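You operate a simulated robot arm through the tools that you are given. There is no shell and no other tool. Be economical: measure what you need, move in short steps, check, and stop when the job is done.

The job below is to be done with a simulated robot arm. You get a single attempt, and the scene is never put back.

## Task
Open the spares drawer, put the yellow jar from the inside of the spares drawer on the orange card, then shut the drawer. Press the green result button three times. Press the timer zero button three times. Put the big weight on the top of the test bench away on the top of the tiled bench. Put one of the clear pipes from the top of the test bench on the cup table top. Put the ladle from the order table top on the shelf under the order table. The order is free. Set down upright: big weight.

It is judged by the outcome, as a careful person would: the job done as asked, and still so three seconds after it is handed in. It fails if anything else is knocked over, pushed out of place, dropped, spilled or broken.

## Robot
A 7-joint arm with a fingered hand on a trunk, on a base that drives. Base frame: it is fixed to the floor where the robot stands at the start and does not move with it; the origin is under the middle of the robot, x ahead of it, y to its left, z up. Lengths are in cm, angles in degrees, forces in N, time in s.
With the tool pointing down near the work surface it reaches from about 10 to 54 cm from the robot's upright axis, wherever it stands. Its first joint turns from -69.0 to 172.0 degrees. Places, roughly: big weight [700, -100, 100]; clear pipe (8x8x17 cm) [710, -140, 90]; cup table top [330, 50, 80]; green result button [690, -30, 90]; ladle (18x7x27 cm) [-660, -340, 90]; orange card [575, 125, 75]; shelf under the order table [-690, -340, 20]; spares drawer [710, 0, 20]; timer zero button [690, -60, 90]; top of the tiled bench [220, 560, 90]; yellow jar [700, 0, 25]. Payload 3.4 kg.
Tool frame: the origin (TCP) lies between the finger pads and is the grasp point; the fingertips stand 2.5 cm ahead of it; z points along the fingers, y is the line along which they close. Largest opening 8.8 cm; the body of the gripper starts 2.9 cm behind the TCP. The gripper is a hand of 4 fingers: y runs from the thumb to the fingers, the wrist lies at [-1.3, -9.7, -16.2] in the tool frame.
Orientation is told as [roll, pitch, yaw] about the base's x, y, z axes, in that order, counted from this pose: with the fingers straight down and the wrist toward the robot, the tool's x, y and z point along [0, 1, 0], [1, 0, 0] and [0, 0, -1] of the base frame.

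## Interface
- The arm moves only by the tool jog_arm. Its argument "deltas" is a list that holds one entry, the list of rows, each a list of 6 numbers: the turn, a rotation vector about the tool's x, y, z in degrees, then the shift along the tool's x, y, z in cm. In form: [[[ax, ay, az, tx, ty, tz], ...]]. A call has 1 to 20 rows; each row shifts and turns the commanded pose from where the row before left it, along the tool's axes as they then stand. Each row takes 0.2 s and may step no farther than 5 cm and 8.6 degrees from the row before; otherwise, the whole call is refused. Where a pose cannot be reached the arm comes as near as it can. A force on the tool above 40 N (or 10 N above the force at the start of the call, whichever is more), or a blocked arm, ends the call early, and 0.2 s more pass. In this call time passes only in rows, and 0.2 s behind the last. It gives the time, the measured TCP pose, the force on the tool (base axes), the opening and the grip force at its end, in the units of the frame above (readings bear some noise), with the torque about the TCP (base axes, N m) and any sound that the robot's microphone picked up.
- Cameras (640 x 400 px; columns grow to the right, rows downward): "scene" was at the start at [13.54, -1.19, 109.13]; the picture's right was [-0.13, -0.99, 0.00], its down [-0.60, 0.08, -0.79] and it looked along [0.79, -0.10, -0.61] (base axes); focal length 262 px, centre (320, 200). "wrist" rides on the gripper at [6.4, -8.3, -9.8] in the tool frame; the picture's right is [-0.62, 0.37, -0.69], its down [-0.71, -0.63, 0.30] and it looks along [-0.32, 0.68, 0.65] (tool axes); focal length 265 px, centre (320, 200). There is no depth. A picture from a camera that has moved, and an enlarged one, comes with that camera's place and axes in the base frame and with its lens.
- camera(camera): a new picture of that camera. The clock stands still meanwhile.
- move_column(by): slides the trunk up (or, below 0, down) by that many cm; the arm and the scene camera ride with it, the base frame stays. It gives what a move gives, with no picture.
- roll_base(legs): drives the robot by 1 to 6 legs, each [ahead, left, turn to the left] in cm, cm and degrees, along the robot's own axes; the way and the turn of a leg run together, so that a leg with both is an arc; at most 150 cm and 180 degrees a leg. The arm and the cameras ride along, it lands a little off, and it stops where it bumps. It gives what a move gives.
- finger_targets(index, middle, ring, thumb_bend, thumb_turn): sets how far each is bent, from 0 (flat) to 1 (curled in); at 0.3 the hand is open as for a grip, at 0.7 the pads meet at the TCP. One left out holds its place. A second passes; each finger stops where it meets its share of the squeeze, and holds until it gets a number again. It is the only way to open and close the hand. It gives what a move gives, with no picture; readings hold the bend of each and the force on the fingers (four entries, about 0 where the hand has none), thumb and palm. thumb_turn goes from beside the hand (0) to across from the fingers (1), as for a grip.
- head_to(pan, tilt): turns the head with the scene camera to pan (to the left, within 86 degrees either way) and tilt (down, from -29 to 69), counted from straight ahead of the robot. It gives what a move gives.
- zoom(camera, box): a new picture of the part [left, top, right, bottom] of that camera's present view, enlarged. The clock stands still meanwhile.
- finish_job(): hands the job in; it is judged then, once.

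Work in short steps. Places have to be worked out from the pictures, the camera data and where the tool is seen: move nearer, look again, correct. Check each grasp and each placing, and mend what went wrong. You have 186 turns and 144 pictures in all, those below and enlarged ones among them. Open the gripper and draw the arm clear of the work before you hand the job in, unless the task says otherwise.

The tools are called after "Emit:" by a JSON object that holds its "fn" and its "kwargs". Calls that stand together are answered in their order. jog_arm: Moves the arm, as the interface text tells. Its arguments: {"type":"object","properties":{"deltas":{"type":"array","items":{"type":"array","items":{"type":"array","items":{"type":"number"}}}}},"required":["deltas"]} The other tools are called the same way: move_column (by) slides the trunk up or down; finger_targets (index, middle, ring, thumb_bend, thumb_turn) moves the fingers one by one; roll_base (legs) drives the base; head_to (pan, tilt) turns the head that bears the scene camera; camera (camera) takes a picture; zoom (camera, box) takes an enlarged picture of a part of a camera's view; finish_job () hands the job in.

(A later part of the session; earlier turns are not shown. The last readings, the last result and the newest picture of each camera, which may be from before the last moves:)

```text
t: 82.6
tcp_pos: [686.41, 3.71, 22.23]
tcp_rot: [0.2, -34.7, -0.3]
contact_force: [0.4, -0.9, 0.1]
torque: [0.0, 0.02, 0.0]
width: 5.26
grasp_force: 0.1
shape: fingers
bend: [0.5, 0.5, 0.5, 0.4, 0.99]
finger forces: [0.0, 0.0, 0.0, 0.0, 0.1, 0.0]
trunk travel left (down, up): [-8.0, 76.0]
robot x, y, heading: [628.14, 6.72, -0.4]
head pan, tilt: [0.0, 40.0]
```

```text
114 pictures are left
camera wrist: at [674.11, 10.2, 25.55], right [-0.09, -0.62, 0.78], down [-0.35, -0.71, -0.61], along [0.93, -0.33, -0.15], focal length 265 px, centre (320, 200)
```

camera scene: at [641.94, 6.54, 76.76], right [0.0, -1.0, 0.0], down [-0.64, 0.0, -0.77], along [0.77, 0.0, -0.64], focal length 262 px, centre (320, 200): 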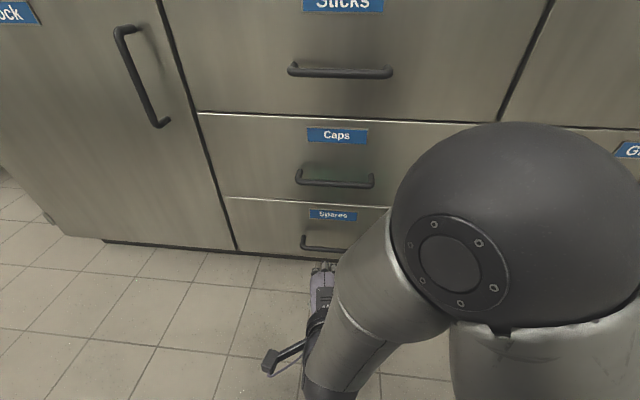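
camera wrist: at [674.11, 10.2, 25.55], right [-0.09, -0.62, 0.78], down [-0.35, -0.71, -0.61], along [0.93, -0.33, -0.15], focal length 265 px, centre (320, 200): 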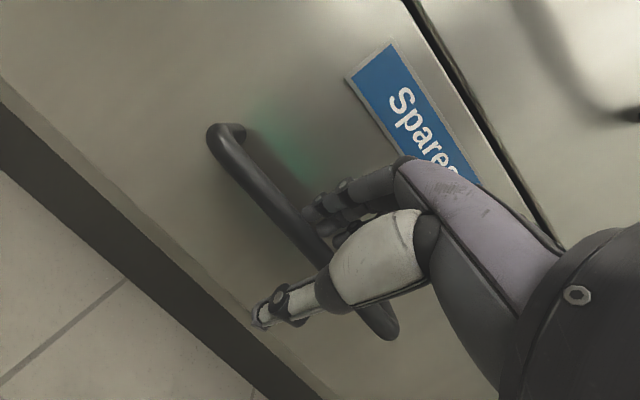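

The bar lies between fingers and thumb. I close the hand.

Emit:
{"fn": "finger_targets", "kwargs": {"index": 0.75, "middle": 0.75, "ring": 0.75, "thumb_bend": 0.75}}

Emit:
{"fn": "zoom", "kwargs": {"camera": "wrist", "box": [200, 120, 456, 360]}}

```text
t: 83.6
tcp_pos: [686.34, 3.72, 21.97]
tcp_rot: [0.1, -34.4, -0.3]
contact_force: [-2.3, -0.4, -9.6]
torque: [0.02, -0.01, 0.05]
width: 0.0
grasp_force: 9.8
shape: fingers
bend: [0.75, 0.74, 0.74, 0.67, 1.0]
finger forces: [2.3, 1.8, 2.6, 0.0, 12.6, 0.0]
trunk travel left (down, up): [-8.0, 76.0]
robot x, y, heading: [628.24, 6.84, -0.4]
head pan, tilt: [0.0, 40.0]
```

```text
1.67 times, centred on (328, 240) of wrist
camera zoom: at [674.06, 10.21, 25.44], right [-0.09, -0.62, 0.78], down [-0.35, -0.71, -0.61], along [0.93, -0.33, -0.15], focal length 442 px, centre (307, 133)
```

zoom: 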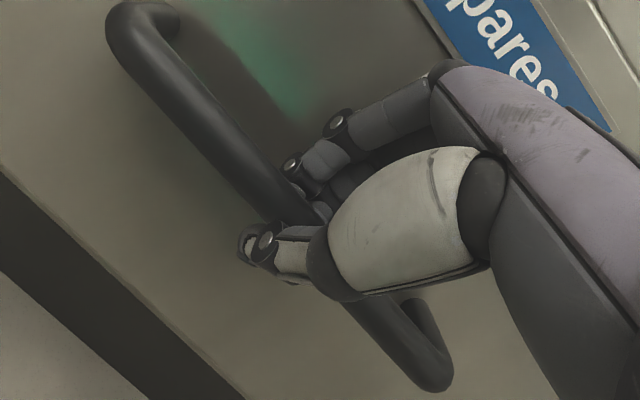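

The hand holds the bar. I pull back gently with the arm.

Emit:
{"fn": "jog_arm", "kwargs": {"deltas": [[[0, 0, 0, 0, -1.65, -1.14], [0, 0, 0, 0, -1.65, -1.14], [0, 0, 0, 0, -1.65, -1.14], [0, 0, 0, 0, -1.65, -1.14]]]}}

Emit:
{"fn": "camera", "kwargs": {"camera": "wrist"}}

```text
t: 84.6
tcp_pos: [678.34, 3.95, 22.06]
tcp_rot: [0.2, -34.6, -0.2]
contact_force: [2.0, 11.2, -11.7]
torque: [0.09, -0.08, 0.1]
width: 0.02
grasp_force: 10.1
shape: fingers
bend: [0.74, 0.74, 0.74, 0.67, 0.98]
finger forces: [2.4, 1.9, 2.7, 0.0, 12.5, 0.0]
trunk travel left (down, up): [-8.0, 76.0]
robot x, y, heading: [628.35, 6.7, -0.0]
head pan, tilt: [0.0, 40.0]
```

```text
112 pictures are left
camera wrist: at [666.1, 10.45, 25.51], right [-0.09, -0.62, 0.78], down [-0.35, -0.71, -0.61], along [0.93, -0.33, -0.15], focal length 265 px, centre (320, 200)
```

wrist: 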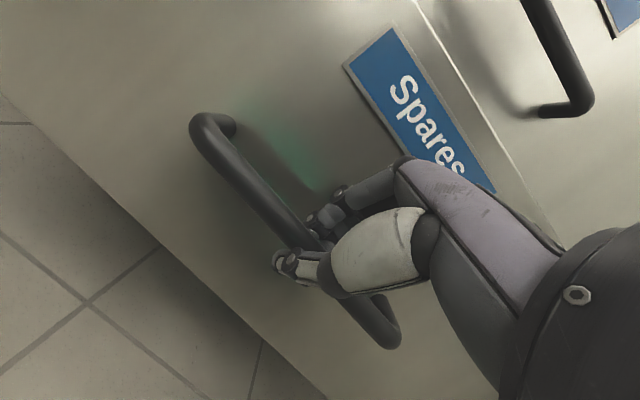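

The drawer is opening (8 cm). I pull the rest with the base.

Emit:
{"fn": "roll_base", "kwargs": {"legs": [[-20, 0, 0]]}}

Emit:
{"fn": "camera", "kwargs": {"camera": "scene"}}

Emit:
{"fn": "camera", "kwargs": {"camera": "wrist"}}

```text
t: 86.2
tcp_pos: [658.9, 4.07, 22.1]
tcp_rot: [0.0, -34.5, 0.0]
contact_force: [-0.5, 12.9, -8.5]
torque: [0.08, 0.0, 0.08]
width: 0.01
grasp_force: 9.3
shape: fingers
bend: [0.74, 0.74, 0.74, 0.67, 0.97]
finger forces: [2.3, 2.0, 2.7, 0.0, 12.2, 0.0]
trunk travel left (down, up): [-8.0, 76.0]
robot x, y, heading: [609.14, 6.63, 0.1]
head pan, tilt: [0.0, 40.0]
```

```text
111 pictures are left
camera scene: at [622.45, 6.64, 76.74], right [0.0, -1.0, 0.0], down [-0.64, 0.0, -0.77], along [0.77, 0.0, -0.64], focal length 262 px, centre (320, 200)
```

scene: 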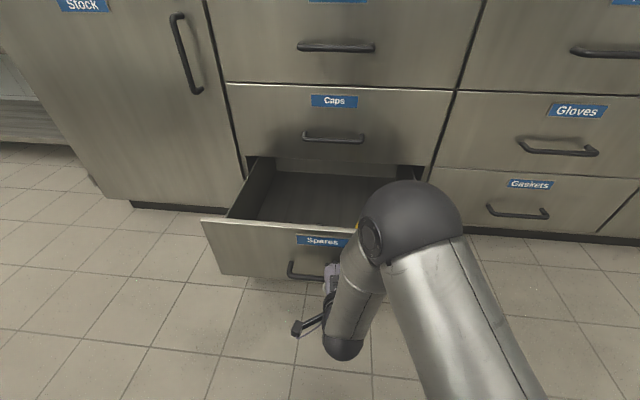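

```text
110 pictures are left
camera wrist: at [646.53, 10.54, 25.5], right [-0.09, -0.62, 0.78], down [-0.35, -0.71, -0.61], along [0.93, -0.32, -0.15], focal length 265 px, centre (320, 200)
```

wrist: 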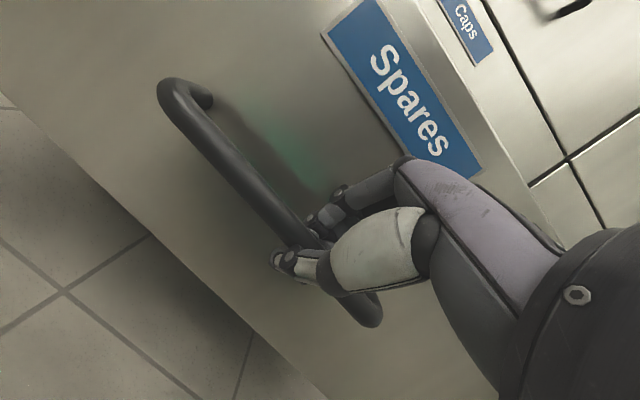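

Drawer is open ~28 cm; the jar peeks out behind my elbow. I release and retract the hand along the finger axis, then view inside.

Emit:
{"fn": "finger_targets", "kwargs": {"index": 0.5, "middle": 0.5, "ring": 0.5, "thumb_bend": 0.4}}

Emit:
{"fn": "jog_arm", "kwargs": {"deltas": [[[0, 0, 0, 0, 0, -3], [0, 0, 0, 0, 0, -3], [0, 0, 0, 0, 0, -3]]]}}

Emit:
{"fn": "roll_base", "kwargs": {"legs": [[-8, 0, 0]]}}

Emit:
{"fn": "move_column", "kwargs": {"by": 38}}

Emit:
{"fn": "camera", "kwargs": {"camera": "scene"}}

```text
t: 87.2
tcp_pos: [658.81, 4.06, 22.1]
tcp_rot: [0.1, -34.4, 0.0]
contact_force: [-0.1, 0.0, 0.6]
torque: [0.01, -0.01, -0.02]
width: 5.2
grasp_force: 0.1
shape: fingers
bend: [0.5, 0.5, 0.5, 0.4, 0.99]
finger forces: [0.0, 0.5, 0.0, 0.1, 0.0, 0.0]
trunk travel left (down, up): [-8.0, 76.0]
robot x, y, heading: [609.05, 6.52, 0.0]
head pan, tilt: [0.0, 40.0]
```

```text
t: 88.0
tcp_pos: [653.89, 4.1, 29.59]
tcp_rot: [0.0, -34.5, 0.0]
contact_force: [-0.1, 0.6, -0.2]
torque: [-0.02, -0.02, -0.01]
width: 5.2
grasp_force: 0.1
shape: fingers
bend: [0.5, 0.5, 0.5, 0.4, 0.99]
finger forces: [0.0, 0.0, 0.1, 0.0, 0.0, 0.0]
trunk travel left (down, up): [-8.0, 76.0]
robot x, y, heading: [608.67, 6.97, 0.0]
head pan, tilt: [0.0, 40.0]
```

```text
t: 89.0
tcp_pos: [645.95, 4.09, 29.64]
tcp_rot: [0.1, -34.5, 0.0]
contact_force: [-0.1, 0.4, -0.4]
torque: [0.0, 0.0, -0.01]
width: 5.22
grasp_force: 0.0
shape: fingers
bend: [0.5, 0.5, 0.5, 0.4, 0.99]
finger forces: [0.0, 0.0, 0.0, 0.0, 0.0, 0.0]
trunk travel left (down, up): [-8.0, 76.0]
robot x, y, heading: [600.74, 6.57, 0.1]
head pan, tilt: [0.0, 40.0]
```

```text
t: 92.7
tcp_pos: [645.88, 4.16, 67.82]
tcp_rot: [0.2, -34.5, 0.0]
contact_force: [0.4, -0.5, 0.5]
torque: [-0.01, 0.02, -0.01]
width: 5.21
grasp_force: 0.1
shape: fingers
bend: [0.5, 0.5, 0.5, 0.4, 0.99]
finger forces: [0.0, 0.1, 0.0, 0.1, 0.0, 0.0]
trunk travel left (down, up): [-46.0, 38.0]
robot x, y, heading: [601.09, 6.7, -0.2]
head pan, tilt: [0.0, 40.0]
```

```text
109 pictures are left
camera scene: at [614.36, 6.62, 114.75], right [0.0, -1.0, 0.0], down [-0.64, 0.0, -0.77], along [0.77, 0.0, -0.64], focal length 262 px, centre (320, 200)
```

scene: 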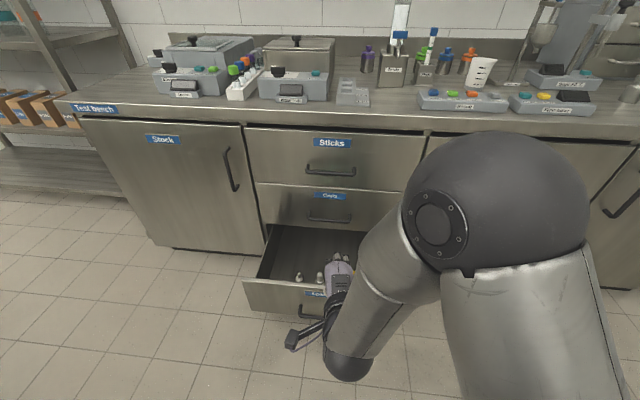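

The arm hides the jar. I turn the hand upright again and use the wrist camera to look into the drawer.

Emit:
{"fn": "jog_arm", "kwargs": {"deltas": [[[7, 0, 0, 0, 0, 0], [7, 0, 0, 0, 0, 0], [7, 0, 0, 0, 0, 0], [7, 0, 0, 0, 0, 0], [6.5, 0, 0, 0, 0, 0]]]}}

Emit:
{"fn": "camera", "kwargs": {"camera": "wrist"}}

```text
t: 93.9
tcp_pos: [645.78, 4.14, 67.63]
tcp_rot: [-0.1, -0.1, 0.1]
contact_force: [-0.1, 0.2, -0.2]
torque: [0.0, -0.02, -0.01]
width: 5.23
grasp_force: 0.0
shape: fingers
bend: [0.5, 0.5, 0.5, 0.4, 0.99]
finger forces: [0.0, 0.0, 0.0, 0.0, 0.1, 0.0]
trunk travel left (down, up): [-46.0, 38.0]
robot x, y, heading: [601.28, 6.5, -0.2]
head pan, tilt: [0.0, 40.0]
```

```text
108 pictures are left
camera wrist: at [637.64, 10.64, 77.56], right [0.37, -0.62, 0.69], down [-0.63, -0.71, -0.3], along [0.68, -0.32, -0.65], focal length 265 px, centre (320, 200)
```

wrist: 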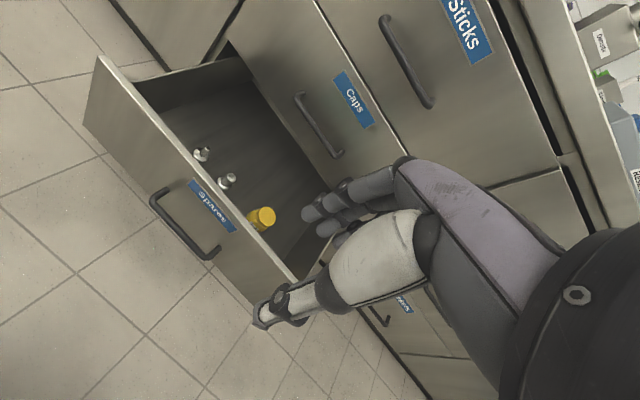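

The yellow jar is at roughly (676, -4.6), with two small metal parts ~11 cm to its left. Zoom for its shape.

Emit:
{"fn": "zoom", "kwargs": {"camera": "wrist", "box": [180, 130, 308, 258]}}

Emit:
{"fn": "zoom", "kwargs": {"camera": "scene", "box": [240, 220, 400, 320]}}

```text
3.12 times, centred on (244, 194) of wrist
camera zoom: at [637.64, 10.64, 77.56], right [0.37, -0.62, 0.69], down [-0.63, -0.71, -0.3], along [0.68, -0.32, -0.65], focal length 829 px, centre (558, 219)
```

zoom: 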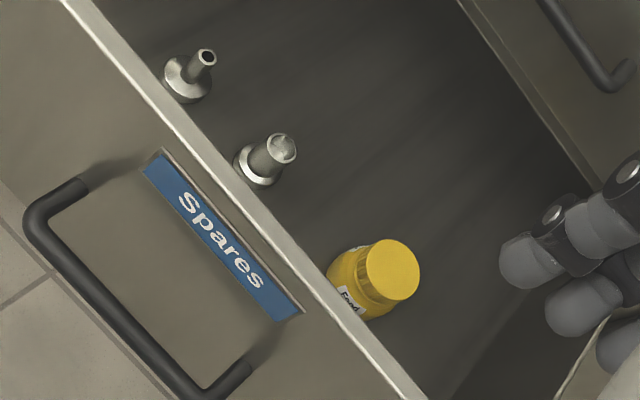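

```text
4.00 times, centred on (320, 270) of scene
camera zoom: at [614.34, 6.68, 114.76], right [0.0, -1.0, 0.0], down [-0.64, 0.0, -0.77], along [0.77, 0.0, -0.64], focal length 1049 px, centre (320, -80)
```

zoom: 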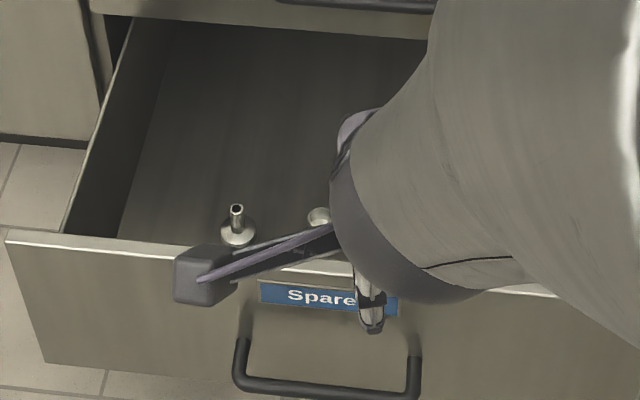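

The jar is about 4.5 cm wide, near the drawer front. Before choosing a standing place I look down to see how far my own base extends.

Emit:
{"fn": "head_to", "kwargs": {"pan": 25, "tilt": 69}}

Emit:
{"fn": "camera", "kwargs": {"camera": "scene"}}

```text
t: 94.8
tcp_pos: [645.89, 4.22, 67.68]
tcp_rot: [0.1, 0.0, 0.1]
contact_force: [0.2, 0.9, -0.1]
torque: [0.01, 0.0, -0.01]
width: 5.23
grasp_force: 0.0
shape: fingers
bend: [0.5, 0.5, 0.5, 0.4, 0.99]
finger forces: [0.1, 0.0, 0.0, 0.1, 0.0, 0.1]
trunk travel left (down, up): [-46.0, 38.0]
robot x, y, heading: [601.25, 6.51, 0.1]
head pan, tilt: [25.0, 68.8]
```

```text
105 pictures are left
camera scene: at [610.93, 8.98, 111.15], right [0.42, -0.91, 0.0], down [-0.84, -0.4, -0.36], along [0.33, 0.15, -0.93], focal length 262 px, centre (320, 200)
```

scene: 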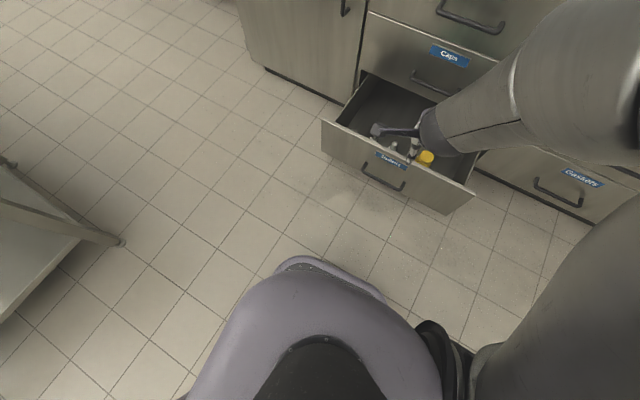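

My base front is ~23 cm ahead of the axis, so I can stand at x≈627. I open the hand, tilt it 20° the other way (to keep the wrist off the drawer front), lower and drive in.

Emit:
{"fn": "finger_targets", "kwargs": {"index": 0.3, "middle": 0.3, "ring": 0.3, "thumb_bend": 0.3}}

Emit:
{"fn": "jog_arm", "kwargs": {"deltas": [[[7, 0, 0, 0, 0, 0], [7, 0, 0, 0, 0, 0], [6, 0, 0, 0, 0, 0]]]}}

Emit:
{"fn": "move_column", "kwargs": {"by": -18}}

Emit:
{"fn": "roll_base", "kwargs": {"legs": [[26, -11, 0]]}}

Emit:
{"fn": "camera", "kwargs": {"camera": "wrist"}}

Emit:
{"fn": "camera", "kwargs": {"camera": "scene"}}

```text
t: 95.8
tcp_pos: [645.94, 4.08, 67.71]
tcp_rot: [0.0, 0.0, 0.1]
contact_force: [0.5, 0.2, -0.2]
torque: [0.0, -0.02, -0.01]
width: 8.42
grasp_force: 0.0
shape: fingers
bend: [0.3, 0.3, 0.3, 0.3, 0.98]
finger forces: [0.1, 0.0, 0.0, 0.0, 0.0, 0.1]
trunk travel left (down, up): [-46.0, 38.0]
robot x, y, heading: [600.8, 6.79, 0.2]
head pan, tilt: [25.0, 68.8]
```

```text
t: 96.6
tcp_pos: [646.18, 4.26, 68.37]
tcp_rot: [1.3, 19.5, 0.3]
contact_force: [1.0, 0.9, 0.2]
torque: [-0.03, 0.02, 0.02]
width: 8.47
grasp_force: 0.1
shape: fingers
bend: [0.3, 0.3, 0.3, 0.3, 0.98]
finger forces: [0.0, 0.0, 0.0, 0.0, 0.0, 0.0]
trunk travel left (down, up): [-46.0, 38.0]
robot x, y, heading: [600.84, 6.57, -0.0]
head pan, tilt: [25.0, 68.8]
```

```text
t: 98.6
tcp_pos: [646.08, 4.3, 49.95]
tcp_rot: [1.4, 19.8, 0.1]
contact_force: [0.3, -0.7, -0.3]
torque: [-0.02, -0.01, 0.03]
width: 8.44
grasp_force: 0.1
shape: fingers
bend: [0.3, 0.3, 0.3, 0.3, 0.98]
finger forces: [0.0, 0.0, 0.1, 0.1, 0.1, 0.0]
trunk travel left (down, up): [-28.0, 56.0]
robot x, y, heading: [600.83, 6.48, 0.2]
head pan, tilt: [25.0, 68.8]
```

```text
t: 100.6
tcp_pos: [672.17, -6.66, 50.0]
tcp_rot: [1.4, 20.1, 0.1]
contact_force: [-0.1, -0.5, -0.9]
torque: [0.0, 0.02, -0.02]
width: 8.45
grasp_force: 0.0
shape: fingers
bend: [0.3, 0.3, 0.3, 0.3, 0.98]
finger forces: [0.1, 0.1, 0.1, 0.1, 0.1, 0.0]
trunk travel left (down, up): [-28.0, 56.0]
robot x, y, heading: [626.94, -4.43, 0.1]
head pan, tilt: [25.0, 68.8]
```

```text
104 pictures are left
camera wrist: at [667.89, -0.43, 62.2], right [0.58, -0.64, 0.51], down [-0.7, -0.71, -0.09], along [0.42, -0.31, -0.85], focal length 265 px, centre (320, 200)
```

wrist: 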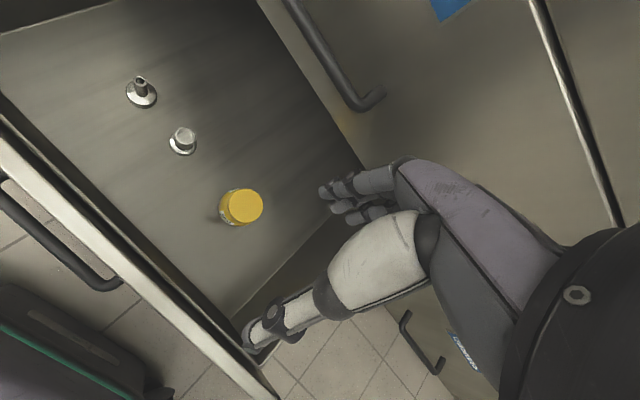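

```text
103 pictures are left
camera scene: at [637.13, -1.84, 93.14], right [0.42, -0.91, 0.0], down [-0.84, -0.4, -0.36], along [0.33, 0.15, -0.93], focal length 262 px, centre (320, 200)
```

scene: 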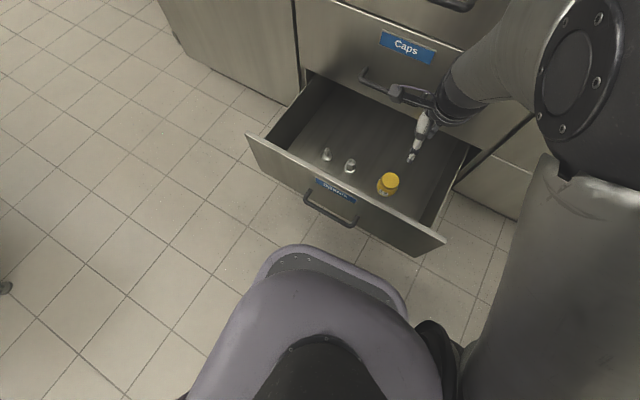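

Jar triangulated: lid top (678, -6.6, 20.9), base near z≈14. I reduce the tilt to 10° and descend to above the jar, then look.

Emit:
{"fn": "jog_arm", "kwargs": {"deltas": [[[-5, 0, 0, 0, 0, 0], [-5, 0, 0, 0, 0, 0], [0, 0, 0, 0, 1.77, 3.34], [0, 0, 0, 0, 1.77, 3.34], [0, 0, 0, 0, 1.77, 3.34], [0, 0, 0, 0, 1.77, 3.34], [0, 0, 0, 0, 1.77, 3.34]]]}}

Emit:
{"fn": "camera", "kwargs": {"camera": "wrist"}}

Emit:
{"fn": "camera", "kwargs": {"camera": "scene"}}

```text
t: 102.2
tcp_pos: [678.1, -6.32, 31.99]
tcp_rot: [1.2, 10.0, -0.2]
contact_force: [1.8, -0.5, 0.9]
torque: [0.02, -0.01, -0.01]
width: 8.44
grasp_force: 0.2
shape: fingers
bend: [0.3, 0.3, 0.3, 0.3, 0.98]
finger forces: [0.1, 0.1, 0.0, 0.1, 0.0, 0.0]
trunk travel left (down, up): [-28.0, 56.0]
robot x, y, heading: [627.41, -4.11, 0.3]
head pan, tilt: [25.0, 68.8]
```

```text
102 pictures are left
camera wrist: at [671.67, -0.02, 43.38], right [0.48, -0.64, 0.61], down [-0.68, -0.71, -0.21], along [0.56, -0.31, -0.77], focal length 265 px, centre (320, 200)
```

wrist: 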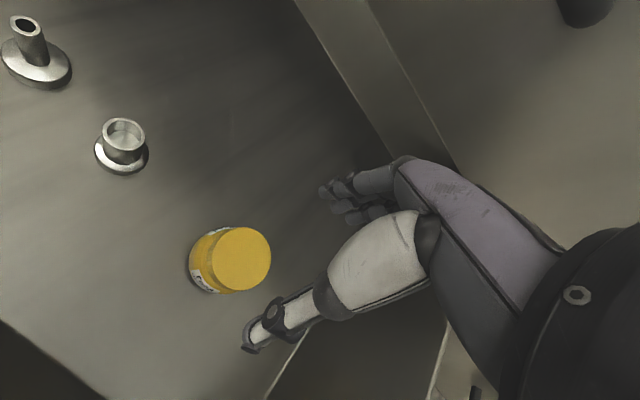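

```text
101 pictures are left
camera scene: at [637.13, -1.83, 93.15], right [0.42, -0.91, 0.0], down [-0.84, -0.4, -0.36], along [0.33, 0.15, -0.93], focal length 262 px, centre (320, 200)
```

scene: 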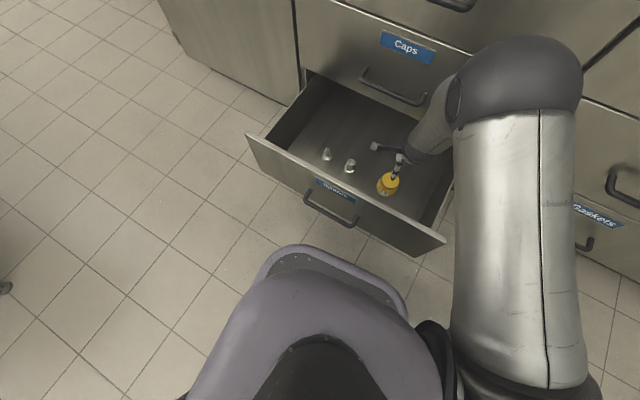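

Jar is centred under the TCP (677.7, -6.5). I descend with the trunk so the elbow stays where it is.

Emit:
{"fn": "move_column", "kwargs": {"by": -10}}

Emit:
{"fn": "camera", "kwargs": {"camera": "wrist"}}

```text
t: 103.5
tcp_pos: [678.08, -6.21, 22.18]
tcp_rot: [1.3, 10.0, -0.3]
contact_force: [0.3, 0.1, -0.1]
torque: [-0.01, 0.0, 0.03]
width: 8.45
grasp_force: 0.1
shape: fingers
bend: [0.3, 0.3, 0.3, 0.3, 0.98]
finger forces: [0.1, 0.0, 0.1, 0.0, 0.1, 0.1]
trunk travel left (down, up): [-18.0, 66.0]
robot x, y, heading: [627.36, -3.74, 0.0]
head pan, tilt: [25.0, 68.8]
```

```text
100 pictures are left
camera wrist: at [671.69, -0.03, 33.45], right [0.48, -0.64, 0.6], down [-0.68, -0.7, -0.21], along [0.56, -0.31, -0.77], focal length 265 px, centre (320, 200)
```

wrist: 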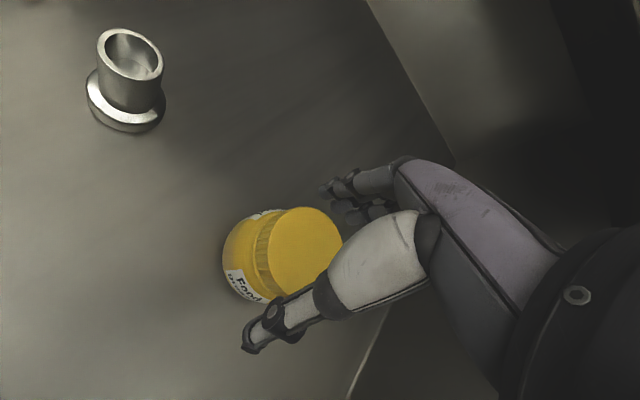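

The jar sits between thumb and fingers. Descend 3.7 cm more and close.

Emit:
{"fn": "move_column", "kwargs": {"by": -3.7}}

Emit:
{"fn": "finger_targets", "kwargs": {"index": 0.7, "middle": 0.7, "ring": 0.7, "thumb_bend": 0.7}}

Emit:
{"fn": "camera", "kwargs": {"camera": "wrist"}}

```text
t: 104.3
tcp_pos: [677.94, -6.5, 18.37]
tcp_rot: [1.2, 10.0, -0.2]
contact_force: [-0.4, 1.1, -0.2]
torque: [-0.03, 0.02, -0.01]
width: 8.47
grasp_force: 0.2
shape: fingers
bend: [0.3, 0.3, 0.3, 0.3, 0.98]
finger forces: [0.0, 0.0, 0.1, 0.1, 0.2, 0.0]
trunk travel left (down, up): [-14.3, 69.7]
robot x, y, heading: [627.4, -4.15, 0.0]
head pan, tilt: [25.0, 68.8]
```

```text
t: 105.3
tcp_pos: [678.04, -6.29, 18.54]
tcp_rot: [1.3, 9.8, -0.4]
contact_force: [1.9, 0.6, 9.2]
torque: [-0.06, -0.26, 0.0]
width: 5.39
grasp_force: 27.2
shape: fingers
bend: [0.46, 0.48, 0.53, 0.52, 0.99]
finger forces: [8.6, 8.8, 8.7, 0.0, 28.4, 0.1]
trunk travel left (down, up): [-14.3, 69.7]
robot x, y, heading: [627.36, -4.44, 0.1]
head pan, tilt: [25.0, 68.8]
```

```text
99 pictures are left
camera wrist: at [671.69, -0.02, 29.84], right [0.48, -0.64, 0.61], down [-0.68, -0.7, -0.21], along [0.56, -0.31, -0.77], focal length 265 px, centre (320, 200)
```

wrist: 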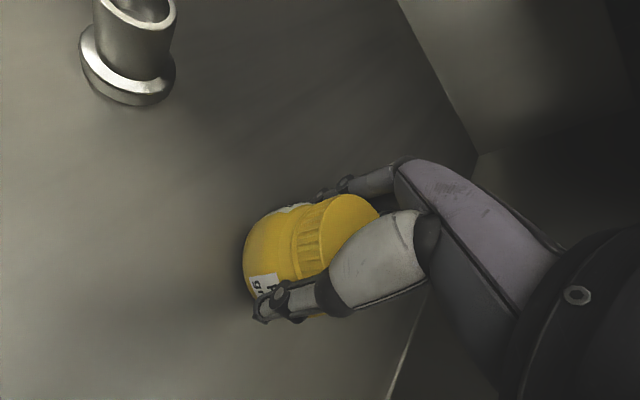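

Firm grasp (27 N). I lift: trunk 8 cm, then the arm up and slightly back, keeping the elbow below the counter lip.

Emit:
{"fn": "move_column", "kwargs": {"by": 8}}

Emit:
{"fn": "jog_arm", "kwargs": {"deltas": [[[0, 0, 0, 0, -1.41, -3.4], [0, 0, 0, 0, -1.41, -3.4], [0, 0, 0, 0, -1.41, -3.4], [0, 0, 0, 0, -1.41, -3.4], [0, 0, 0, 0, -1.41, -3.4], [0, 0, 0, 0, 0, -2]]]}}

Emit:
{"fn": "camera", "kwargs": {"camera": "scene"}}

```text
t: 106.5
tcp_pos: [677.92, -6.33, 26.34]
tcp_rot: [1.2, 9.9, -0.3]
contact_force: [-0.5, -1.2, -1.4]
torque: [-0.01, 0.01, 0.03]
width: 5.36
grasp_force: 25.7
shape: fingers
bend: [0.47, 0.49, 0.53, 0.52, 0.99]
finger forces: [8.5, 8.5, 8.5, 0.0, 26.5, 0.0]
trunk travel left (down, up): [-22.3, 61.7]
robot x, y, heading: [627.39, -3.94, 0.2]
head pan, tilt: [25.0, 68.8]
```

```text
t: 107.9
tcp_pos: [674.1, -6.68, 46.38]
tcp_rot: [1.3, 9.9, -0.2]
contact_force: [-0.3, 0.8, -2.2]
torque: [0.02, -0.02, -0.01]
width: 5.32
grasp_force: 25.8
shape: fingers
bend: [0.47, 0.49, 0.53, 0.52, 0.99]
finger forces: [8.5, 8.3, 8.7, 0.0, 26.1, 0.0]
trunk travel left (down, up): [-22.3, 61.7]
robot x, y, heading: [627.2, -4.01, 0.4]
head pan, tilt: [25.0, 68.8]
```

```text
98 pictures are left
camera scene: at [637.14, -1.84, 87.44], right [0.42, -0.91, 0.0], down [-0.84, -0.4, -0.36], along [0.33, 0.15, -0.93], focal length 262 px, centre (320, 200)
```

scene: 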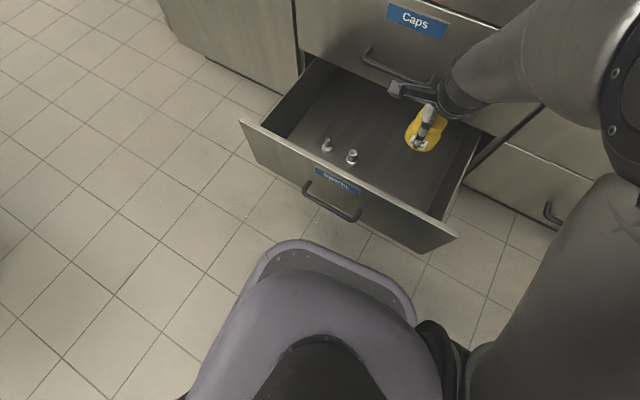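

Jar is lifted clear. I back off, raise the trunk and look left for the orange card.

Emit:
{"fn": "roll_base", "kwargs": {"legs": [[-45, 0, 0]]}}

Emit:
{"fn": "move_column", "kwargs": {"by": 40}}

Emit:
{"fn": "head_to", "kwargs": {"pan": 80, "tilt": 30}}

Emit:
{"fn": "camera", "kwargs": {"camera": "scene"}}

```text
t: 110.6
tcp_pos: [630.05, -6.79, 46.32]
tcp_rot: [1.4, 9.9, -0.5]
contact_force: [0.1, -0.9, -0.8]
torque: [0.02, -0.03, 0.04]
width: 5.32
grasp_force: 25.6
shape: fingers
bend: [0.47, 0.49, 0.53, 0.52, 0.99]
finger forces: [8.6, 8.4, 8.7, 0.1, 26.0, 0.1]
trunk travel left (down, up): [-22.3, 61.7]
robot x, y, heading: [582.81, -3.95, -0.2]
head pan, tilt: [25.0, 68.8]
```

```text
t: 114.4
tcp_pos: [630.09, -6.85, 86.25]
tcp_rot: [1.3, 10.1, -0.5]
contact_force: [0.0, 0.1, -1.3]
torque: [-0.03, 0.01, 0.02]
width: 5.32
grasp_force: 25.6
shape: fingers
bend: [0.47, 0.49, 0.53, 0.52, 0.99]
finger forces: [8.5, 8.2, 8.7, 0.1, 25.9, 0.0]
trunk travel left (down, up): [-62.3, 21.7]
robot x, y, heading: [582.79, -4.32, 0.2]
head pan, tilt: [25.0, 68.8]
```

```text
t: 115.7
tcp_pos: [630.03, -6.77, 86.43]
tcp_rot: [1.3, 10.0, -0.6]
contact_force: [0.7, 0.3, -1.6]
torque: [0.0, -0.03, -0.01]
width: 5.35
grasp_force: 25.6
shape: fingers
bend: [0.47, 0.49, 0.53, 0.52, 0.99]
finger forces: [8.5, 8.3, 8.7, 0.0, 25.9, 0.1]
trunk travel left (down, up): [-62.3, 21.7]
robot x, y, heading: [582.61, -3.83, 0.1]
head pan, tilt: [80.0, 30.0]
```

```text
97 pictures are left
camera scene: at [589.49, 4.68, 132.58], right [0.98, -0.18, 0.0], down [-0.09, -0.49, -0.87], along [0.15, 0.85, -0.5], focal length 262 px, centre (320, 200)
```

scene: 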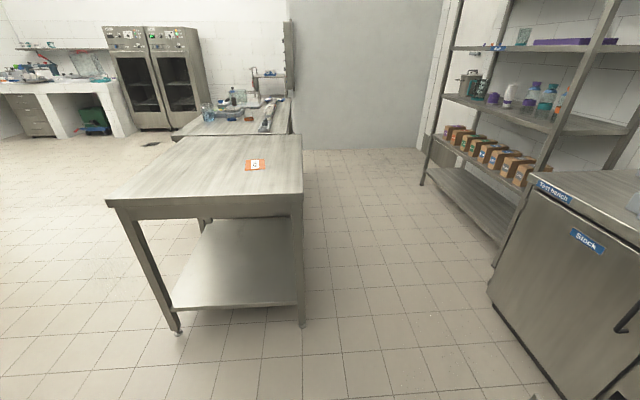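

Card is on the nearby table at about (579, 131), table top ≈83, 20 cm in from its right edge. I raise the trunk, then go around and approach from that right side, facing -x.

Emit:
{"fn": "move_column", "kwargs": {"by": 18}}

Emit:
{"fn": "roll_base", "kwargs": {"legs": [[0, 0, 90], [64, -52, 0], [0, 0, 90]]}}

Emit:
{"fn": "head_to", "kwargs": {"pan": -30, "tilt": 40}}

Emit:
{"fn": "camera", "kwargs": {"camera": "scene"}}

```text
t: 117.7
tcp_pos: [629.91, -6.87, 104.39]
tcp_rot: [1.4, 10.0, -0.5]
contact_force: [-0.2, 0.2, -1.7]
torque: [0.01, -0.03, -0.02]
width: 5.31
grasp_force: 25.7
shape: fingers
bend: [0.47, 0.49, 0.53, 0.52, 0.99]
finger forces: [8.5, 8.4, 8.7, 0.0, 25.9, 0.1]
trunk travel left (down, up): [-80.3, 3.7]
robot x, y, heading: [583.22, -3.82, -0.2]
head pan, tilt: [80.0, 30.0]
```

```text
t: 129.7
tcp_pos: [587.17, 61.06, 104.25]
tcp_rot: [1.3, 10.0, -179.6]
contact_force: [-0.3, -0.2, -1.8]
torque: [-0.03, 0.01, 0.01]
width: 5.27
grasp_force: 24.4
shape: fingers
bend: [0.48, 0.5, 0.54, 0.52, 0.99]
finger forces: [8.4, 7.8, 8.5, 0.1, 24.6, 0.0]
trunk travel left (down, up): [-80.3, 3.7]
robot x, y, heading: [634.4, 59.1, -179.2]
head pan, tilt: [80.0, 30.0]
```

```text
t: 131.6
tcp_pos: [587.03, 61.01, 104.33]
tcp_rot: [1.3, 10.1, -179.6]
contact_force: [-0.2, 0.3, -2.0]
torque: [-0.03, 0.0, 0.01]
width: 5.24
grasp_force: 24.8
shape: fingers
bend: [0.48, 0.5, 0.54, 0.52, 0.99]
finger forces: [8.4, 7.8, 8.5, 0.1, 24.7, 0.1]
trunk travel left (down, up): [-80.3, 3.7]
robot x, y, heading: [634.19, 59.43, -179.3]
head pan, tilt: [-30.0, 40.0]
```

```text
96 pictures are left
camera scene: at [621.71, 63.19, 149.05], right [0.49, 0.87, 0.0], down [0.56, -0.31, -0.77], along [-0.67, 0.37, -0.64], focal length 262 px, centre (320, 200)
```

scene: 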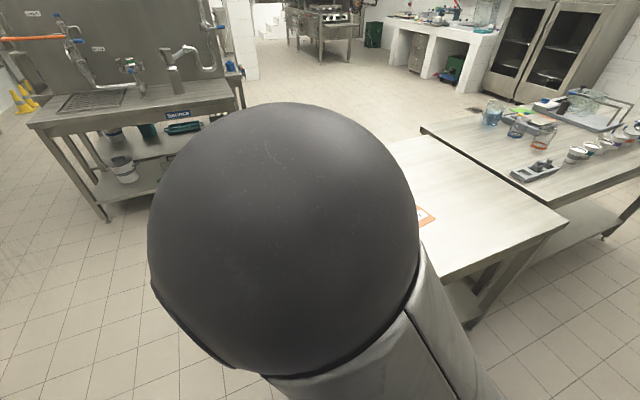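

Card confirmed at (579.4, 131.5, 83). I slide sideways (to +y) to line up with it.

Emit:
{"fn": "roll_base", "kwargs": {"legs": [[0, -70.5, -0.7]]}}

Emit:
{"fn": "camera", "kwargs": {"camera": "wrist"}}

```text
t: 135.4
tcp_pos: [586.69, 132.25, 104.29]
tcp_rot: [1.3, 10.0, 179.4]
contact_force: [0.3, 0.3, -1.5]
torque: [-0.04, 0.04, -0.02]
width: 5.23
grasp_force: 24.7
shape: fingers
bend: [0.48, 0.5, 0.54, 0.52, 0.99]
finger forces: [8.4, 7.9, 8.5, 0.0, 24.6, 0.0]
trunk travel left (down, up): [-80.3, 3.7]
robot x, y, heading: [633.71, 129.58, 179.7]
head pan, tilt: [-30.0, 40.0]
```

```text
95 pictures are left
camera wrist: at [593.22, 126.02, 115.61], right [-0.48, 0.64, 0.6], down [0.68, 0.7, -0.21], along [-0.56, 0.31, -0.77], focal length 265 px, centre (320, 200)
```

wrist: 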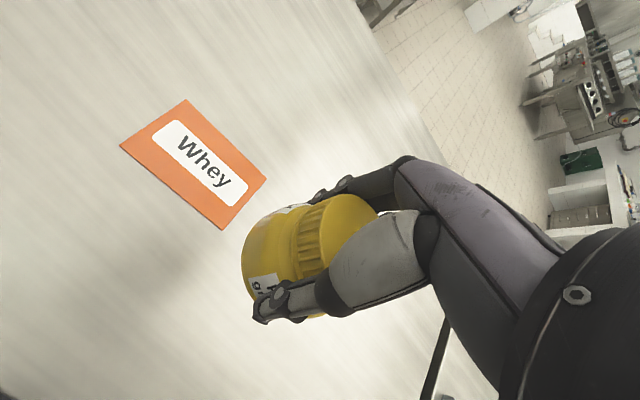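

The wrist view puts the card nearer to (581, 123.5), z≈87 when combined with earlier views. I move over it, lower by 8 and re-measure.

Emit:
{"fn": "jog_arm", "kwargs": {"deltas": [[[0, 0, 0, 2.83, 2.23, 2.31], [0, 0, 0, 2.83, 2.23, 2.31], [0, 0, 0, 2.83, 2.23, 2.31]]]}}

Emit:
{"fn": "camera", "kwargs": {"camera": "wrist"}}

Emit:
{"fn": "camera", "kwargs": {"camera": "scene"}}

```text
t: 136.2
tcp_pos: [579.98, 124.16, 97.67]
tcp_rot: [4.0, 10.1, 177.6]
contact_force: [-0.1, -1.5, -1.8]
torque: [0.03, -0.03, -0.01]
width: 5.23
grasp_force: 24.6
shape: fingers
bend: [0.48, 0.5, 0.54, 0.52, 0.99]
finger forces: [8.3, 7.9, 8.5, 0.0, 24.4, 0.1]
trunk travel left (down, up): [-80.3, 3.7]
robot x, y, heading: [633.83, 129.7, 179.9]
head pan, tilt: [-30.0, 40.0]
```

```text
94 pictures are left
camera wrist: at [586.25, 118.33, 109.21], right [-0.45, 0.69, 0.57], down [0.71, 0.66, -0.24], along [-0.54, 0.3, -0.78], focal length 265 px, centre (320, 200)
```

wrist: 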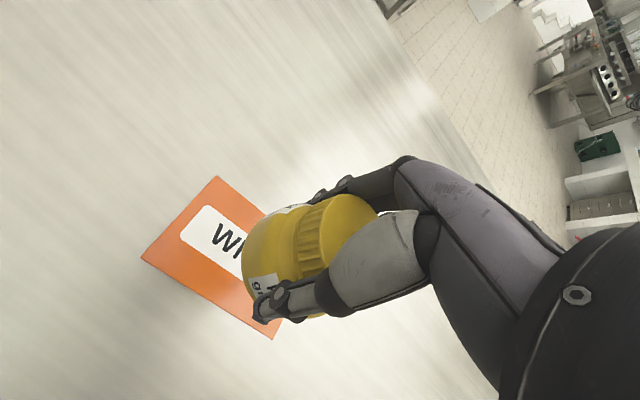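

```text
93 pictures are left
camera scene: at [621.08, 133.63, 149.04], right [0.5, 0.87, 0.0], down [0.56, -0.32, -0.77], along [-0.66, 0.38, -0.64], focal length 262 px, centre (320, 200)
```

scene: 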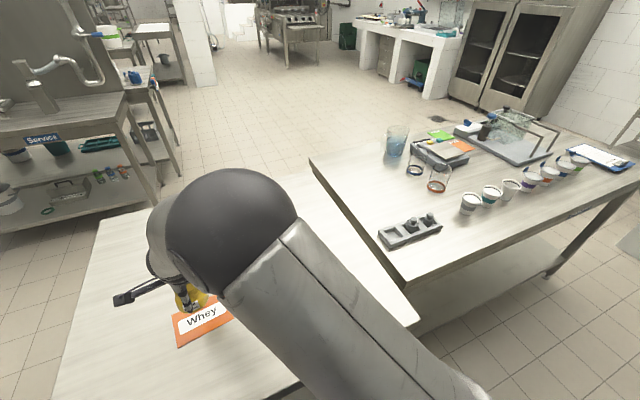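

Card center now well fixed at (579.4, 124.1, 83). The arm is near its reach limit and tilting, so I bring the base 3 cm closer and pull the arm back equally.

Emit:
{"fn": "roll_base", "kwargs": {"legs": [[3.5, 0, 0]]}}

Emit:
{"fn": "jog_arm", "kwargs": {"deltas": [[[0, 0, 0, 0, -2.6, 0.5], [0, 0, 0, 0, 0, 0]]]}}

```text
t: 137.1
tcp_pos: [576.82, 124.5, 97.31]
tcp_rot: [3.8, 10.3, 177.4]
contact_force: [-0.5, 0.1, -1.8]
torque: [0.01, -0.01, 0.0]
width: 5.25
grasp_force: 24.9
shape: fingers
bend: [0.48, 0.5, 0.54, 0.52, 0.99]
finger forces: [8.3, 7.9, 8.5, 0.1, 24.5, 0.0]
trunk travel left (down, up): [-80.3, 3.7]
robot x, y, heading: [630.11, 129.71, 179.8]
head pan, tilt: [-30.0, 40.0]
```

```text
t: 137.7
tcp_pos: [579.7, 125.83, 95.46]
tcp_rot: [5.7, 13.8, 175.2]
contact_force: [-0.1, -0.5, -1.0]
torque: [0.0, 0.0, -0.01]
width: 5.23
grasp_force: 24.8
shape: fingers
bend: [0.48, 0.5, 0.54, 0.52, 0.99]
finger forces: [8.4, 7.8, 8.7, 0.0, 24.4, 0.0]
trunk travel left (down, up): [-80.3, 3.7]
robot x, y, heading: [630.59, 129.72, 180.1]
head pan, tilt: [-30.0, 40.0]
```

The tilt got worse with the hand left of the base axis. I shift the base left (‑y) by 8 and bring the hand back right, restoring the pose used at grasp.

Emit:
{"fn": "roll_base", "kwargs": {"legs": [[0, 8, 0]]}}

Emit:
{"fn": "jog_arm", "kwargs": {"deltas": [[[0, 0, 0, -3.5, 0, 0], [0, 0, 0, -3.5, 0, 0], [0, 0, 0, 0, 0, 0]]]}}

```text
t: 138.8
tcp_pos: [579.11, 118.04, 96.75]
tcp_rot: [5.9, 12.2, 175.1]
contact_force: [0.8, -0.5, -1.2]
torque: [0.0, -0.01, 0.01]
width: 5.24
grasp_force: 24.4
shape: fingers
bend: [0.48, 0.5, 0.54, 0.52, 0.99]
finger forces: [8.5, 7.9, 8.7, 0.0, 24.6, 0.1]
trunk travel left (down, up): [-80.3, 3.7]
robot x, y, heading: [630.28, 121.58, 179.7]
head pan, tilt: [-30.0, 40.0]
```

```text
t: 139.6
tcp_pos: [579.85, 124.96, 95.94]
tcp_rot: [6.0, 12.2, 175.1]
contact_force: [-0.9, 0.1, -1.3]
torque: [0.0, 0.02, -0.01]
width: 5.25
grasp_force: 24.7
shape: fingers
bend: [0.48, 0.5, 0.54, 0.52, 0.99]
finger forces: [8.4, 7.9, 8.6, 0.1, 24.3, 0.0]
trunk travel left (down, up): [-80.3, 3.7]
robot x, y, heading: [630.07, 121.83, 180.1]
head pan, tilt: [-30.0, 40.0]
```

Position is right; the deviated orientation was kept, so I rotate back to roll 1.3, pitch 10.

Emit:
{"fn": "jog_arm", "kwargs": {"deltas": [[[-1.1, -2.4, -2.2, 0, 0, 0], [-1.1, -2.3, -2.2, 0, 0, 0], [0, 0, 0, 0, 0, 0]]]}}

```text
t: 140.4
tcp_pos: [579.86, 125.06, 96.04]
tcp_rot: [2.0, 9.8, 179.3]
contact_force: [0.6, 0.6, -1.8]
torque: [-0.01, 0.04, -0.01]
width: 5.22
grasp_force: 24.7
shape: fingers
bend: [0.48, 0.5, 0.54, 0.52, 0.99]
finger forces: [8.5, 7.8, 8.6, 0.0, 24.4, 0.0]
trunk travel left (down, up): [-80.3, 3.7]
robot x, y, heading: [630.42, 121.89, 179.9]
head pan, tilt: [-30.0, 40.0]
```

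Orientation restored. Small shift, then lower with the trunk 5.5 cm and check.

Emit:
{"fn": "jog_arm", "kwargs": {"deltas": [[[0, 0, 0, 0.8, 0.3, 0]]]}}

Emit:
{"fn": "move_column", "kwargs": {"by": -5.5}}

Emit:
{"fn": "camera", "kwargs": {"camera": "wrist"}}

Emit:
{"fn": "zoom", "kwargs": {"camera": "scene", "box": [100, 220, 300, 380]}}

```text
t: 140.8
tcp_pos: [579.65, 123.85, 96.23]
tcp_rot: [2.0, 9.7, 179.4]
contact_force: [0.7, -0.4, -1.3]
torque: [-0.01, 0.03, 0.04]
width: 5.22
grasp_force: 24.5
shape: fingers
bend: [0.48, 0.5, 0.54, 0.52, 0.99]
finger forces: [8.3, 7.9, 8.6, 0.1, 24.3, 0.1]
trunk travel left (down, up): [-80.3, 3.7]
robot x, y, heading: [630.13, 121.8, 179.9]
head pan, tilt: [-30.0, 40.0]
```

```text
t: 141.7
tcp_pos: [579.62, 124.12, 90.6]
tcp_rot: [2.0, 9.7, 179.4]
contact_force: [0.4, 0.8, -0.5]
torque: [-0.03, 0.0, -0.03]
width: 5.21
grasp_force: 24.3
shape: fingers
bend: [0.48, 0.5, 0.54, 0.52, 0.99]
finger forces: [8.5, 7.8, 8.6, 0.0, 24.4, 0.0]
trunk travel left (down, up): [-74.8, 9.2]
robot x, y, heading: [630.23, 121.82, 180.2]
head pan, tilt: [-30.0, 40.0]
```

```text
92 pictures are left
camera wrist: at [586.16, 117.94, 101.93], right [-0.47, 0.65, 0.6], down [0.68, 0.7, -0.22], along [-0.56, 0.31, -0.77], focal length 265 px, centre (320, 200)
```

wrist: 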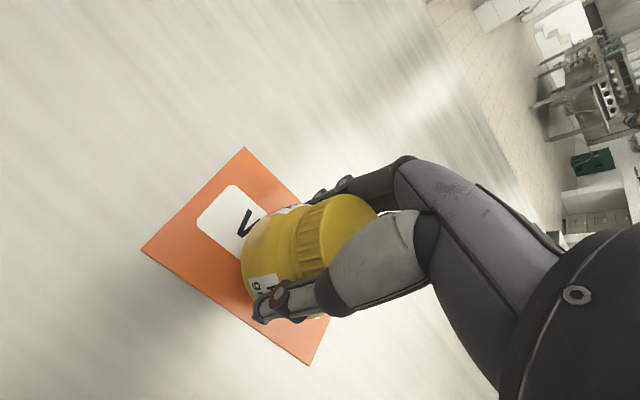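

```text
2.50 times, centred on (200, 300) of scene
camera zoom: at [617.86, 125.98, 143.55], right [0.5, 0.87, 0.0], down [0.56, -0.32, -0.77], along [-0.66, 0.38, -0.64], focal length 656 px, centre (620, -50)
```

zoom: 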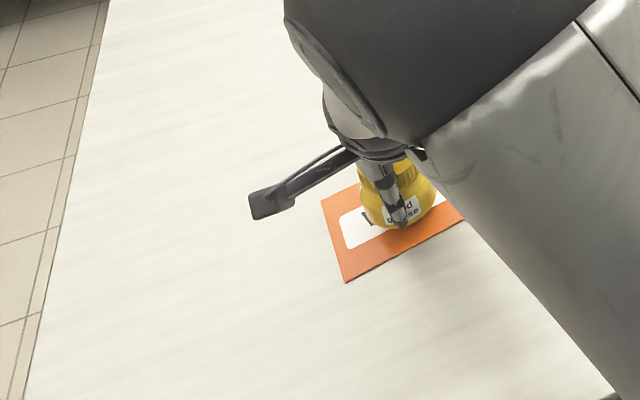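

Jar is centred over the card within 1 cm. I shift 0.7 cm and lower further.

Emit:
{"fn": "jog_arm", "kwargs": {"deltas": [[[0, 0, 0, -0.8, 0.3, 0]]]}}

Emit:
{"fn": "move_column", "kwargs": {"by": -2.5}}

Emit:
{"fn": "move_column", "kwargs": {"by": -0.5}}

Emit:
{"fn": "camera", "kwargs": {"camera": "wrist"}}

```text
t: 142.1
tcp_pos: [579.29, 124.91, 90.47]
tcp_rot: [2.2, 9.7, 179.4]
contact_force: [0.9, 0.3, -1.6]
torque: [0.01, 0.01, -0.02]
width: 5.22
grasp_force: 24.1
shape: fingers
bend: [0.48, 0.5, 0.54, 0.52, 0.99]
finger forces: [8.3, 7.8, 8.6, 0.1, 24.3, 0.1]
trunk travel left (down, up): [-74.8, 9.2]
robot x, y, heading: [630.08, 122.01, 179.9]
head pan, tilt: [-30.0, 40.0]
```

```text
t: 142.7
tcp_pos: [578.95, 124.75, 89.32]
tcp_rot: [2.4, 7.8, 179.5]
contact_force: [6.9, 0.5, 25.8]
torque: [0.17, 0.26, -0.04]
width: 5.32
grasp_force: 31.9
shape: fingers
bend: [0.5, 0.51, 0.55, 0.53, 0.98]
finger forces: [8.2, 7.7, 9.4, 0.0, 37.7, 0.1]
trunk travel left (down, up): [-72.6, 11.4]
robot x, y, heading: [630.37, 121.79, 179.9]
head pan, tilt: [-30.0, 40.0]
stopped: the force on the tool passed its limit at 44 N (the readings are from after the stop); the commanded pose is now the measured one
```

```text
t: 143.2
tcp_pos: [578.54, 124.75, 89.32]
tcp_rot: [2.6, 7.2, 179.5]
contact_force: [4.7, 1.2, 23.8]
torque: [0.29, 0.26, -0.08]
width: 5.32
grasp_force: 32.4
shape: fingers
bend: [0.49, 0.51, 0.55, 0.53, 0.98]
finger forces: [8.7, 8.4, 10.1, 0.0, 37.0, 0.0]
trunk travel left (down, up): [-72.2, 11.8]
robot x, y, heading: [630.22, 121.72, 180.1]
head pan, tilt: [-30.0, 40.0]
stopped: the force on the tool passed its limit at 43 N (the readings are from after the stop); the commanded pose is now the measured one
```

```text
90 pictures are left
camera wrist: at [585.55, 118.71, 100.38], right [-0.44, 0.65, 0.61], down [0.67, 0.69, -0.25], along [-0.59, 0.3, -0.75], focal length 265 px, centre (320, 200)
```

wrist: 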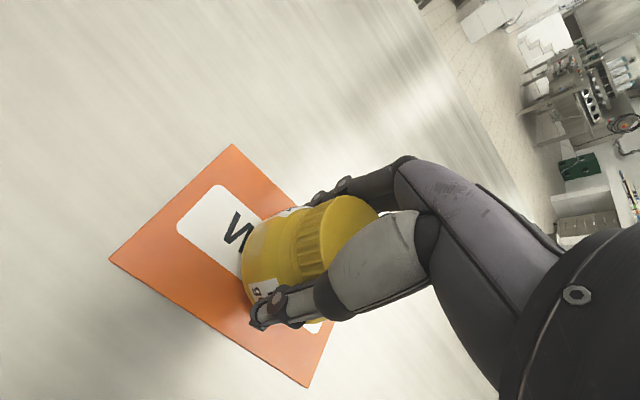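

The jar is on the card, pressed. I relieve the pressure by raising 1 cm, check, then release.

Emit:
{"fn": "move_column", "kwargs": {"by": 0.8}}

Emit:
{"fn": "finger_targets", "kwargs": {"index": 0.4, "middle": 0.4, "ring": 0.4, "thumb_bend": 0.4}}

Emit:
{"fn": "camera", "kwargs": {"camera": "wrist"}}

```text
t: 143.7
tcp_pos: [578.53, 124.64, 89.6]
tcp_rot: [2.4, 8.1, 179.6]
contact_force: [-0.4, 0.3, -2.1]
torque: [0.0, 0.03, 0.03]
width: 5.27
grasp_force: 25.5
shape: fingers
bend: [0.49, 0.51, 0.55, 0.52, 0.98]
finger forces: [9.4, 7.9, 9.1, 0.1, 26.6, 0.1]
trunk travel left (down, up): [-73.0, 11.0]
robot x, y, heading: [630.38, 122.01, 180.1]
head pan, tilt: [-30.0, 40.0]
```

```text
t: 144.7
tcp_pos: [578.41, 124.72, 89.74]
tcp_rot: [2.5, 7.9, 179.5]
contact_force: [-0.2, -0.6, -0.3]
torque: [0.02, 0.0, -0.01]
width: 6.34
grasp_force: 0.0
shape: fingers
bend: [0.4, 0.4, 0.4, 0.4, 0.99]
finger forces: [0.1, 0.0, 0.0, 0.0, 0.6, 0.1]
trunk travel left (down, up): [-73.0, 11.0]
robot x, y, heading: [630.4, 122.17, 179.8]
head pan, tilt: [-30.0, 40.0]
```

```text
89 pictures are left
camera wrist: at [585.35, 118.72, 100.81], right [-0.45, 0.65, 0.61], down [0.68, 0.69, -0.25], along [-0.58, 0.3, -0.75], focal length 265 px, centre (320, 200)
```

wrist: 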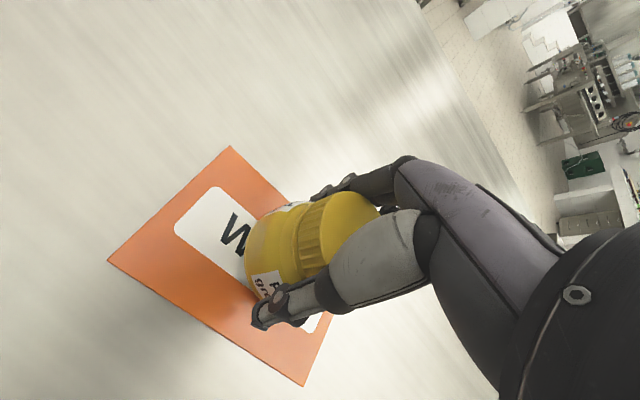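

Released. I open fully and raise straight up, then look at the jar.

Emit:
{"fn": "finger_targets", "kwargs": {"index": 0.3, "middle": 0.3, "ring": 0.3, "thumb_bend": 0.28}}

Emit:
{"fn": "move_column", "kwargs": {"by": 10.5}}

Emit:
{"fn": "camera", "kwargs": {"camera": "wrist"}}

```text
t: 145.7
tcp_pos: [578.45, 124.62, 89.52]
tcp_rot: [2.5, 7.8, 179.5]
contact_force: [0.6, -0.4, 1.4]
torque: [-0.01, 0.01, 0.02]
width: 8.58
grasp_force: 0.1
shape: fingers
bend: [0.3, 0.3, 0.3, 0.28, 0.97]
finger forces: [0.0, 0.0, 0.0, 0.1, 0.0, 0.0]
trunk travel left (down, up): [-73.0, 11.0]
robot x, y, heading: [630.03, 121.68, 180.1]
head pan, tilt: [-30.0, 40.0]
```

```text
t: 147.1
tcp_pos: [578.49, 124.79, 99.99]
tcp_rot: [2.5, 7.8, 179.5]
contact_force: [-0.7, 0.2, 0.3]
torque: [-0.01, -0.01, 0.01]
width: 8.58
grasp_force: 0.2
shape: fingers
bend: [0.3, 0.3, 0.3, 0.28, 0.97]
finger forces: [0.0, 0.0, 0.0, 0.1, 0.0, 0.0]
trunk travel left (down, up): [-83.5, 0.5]
robot x, y, heading: [630.37, 121.84, 179.8]
head pan, tilt: [-30.0, 40.0]
```

```text
88 pictures are left
camera wrist: at [585.33, 118.73, 111.3], right [-0.45, 0.65, 0.61], down [0.68, 0.69, -0.25], along [-0.58, 0.3, -0.75], focal length 265 px, centre (320, 200)
```

wrist: 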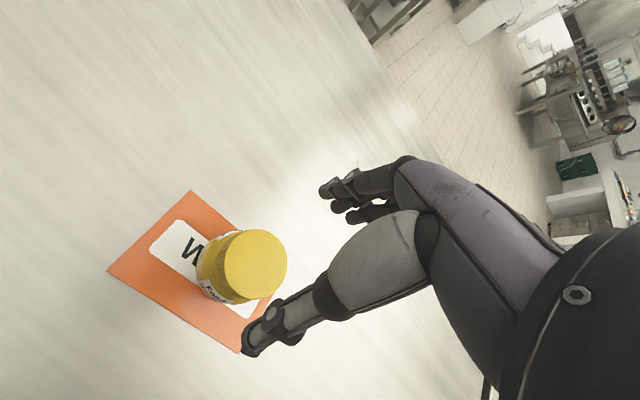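

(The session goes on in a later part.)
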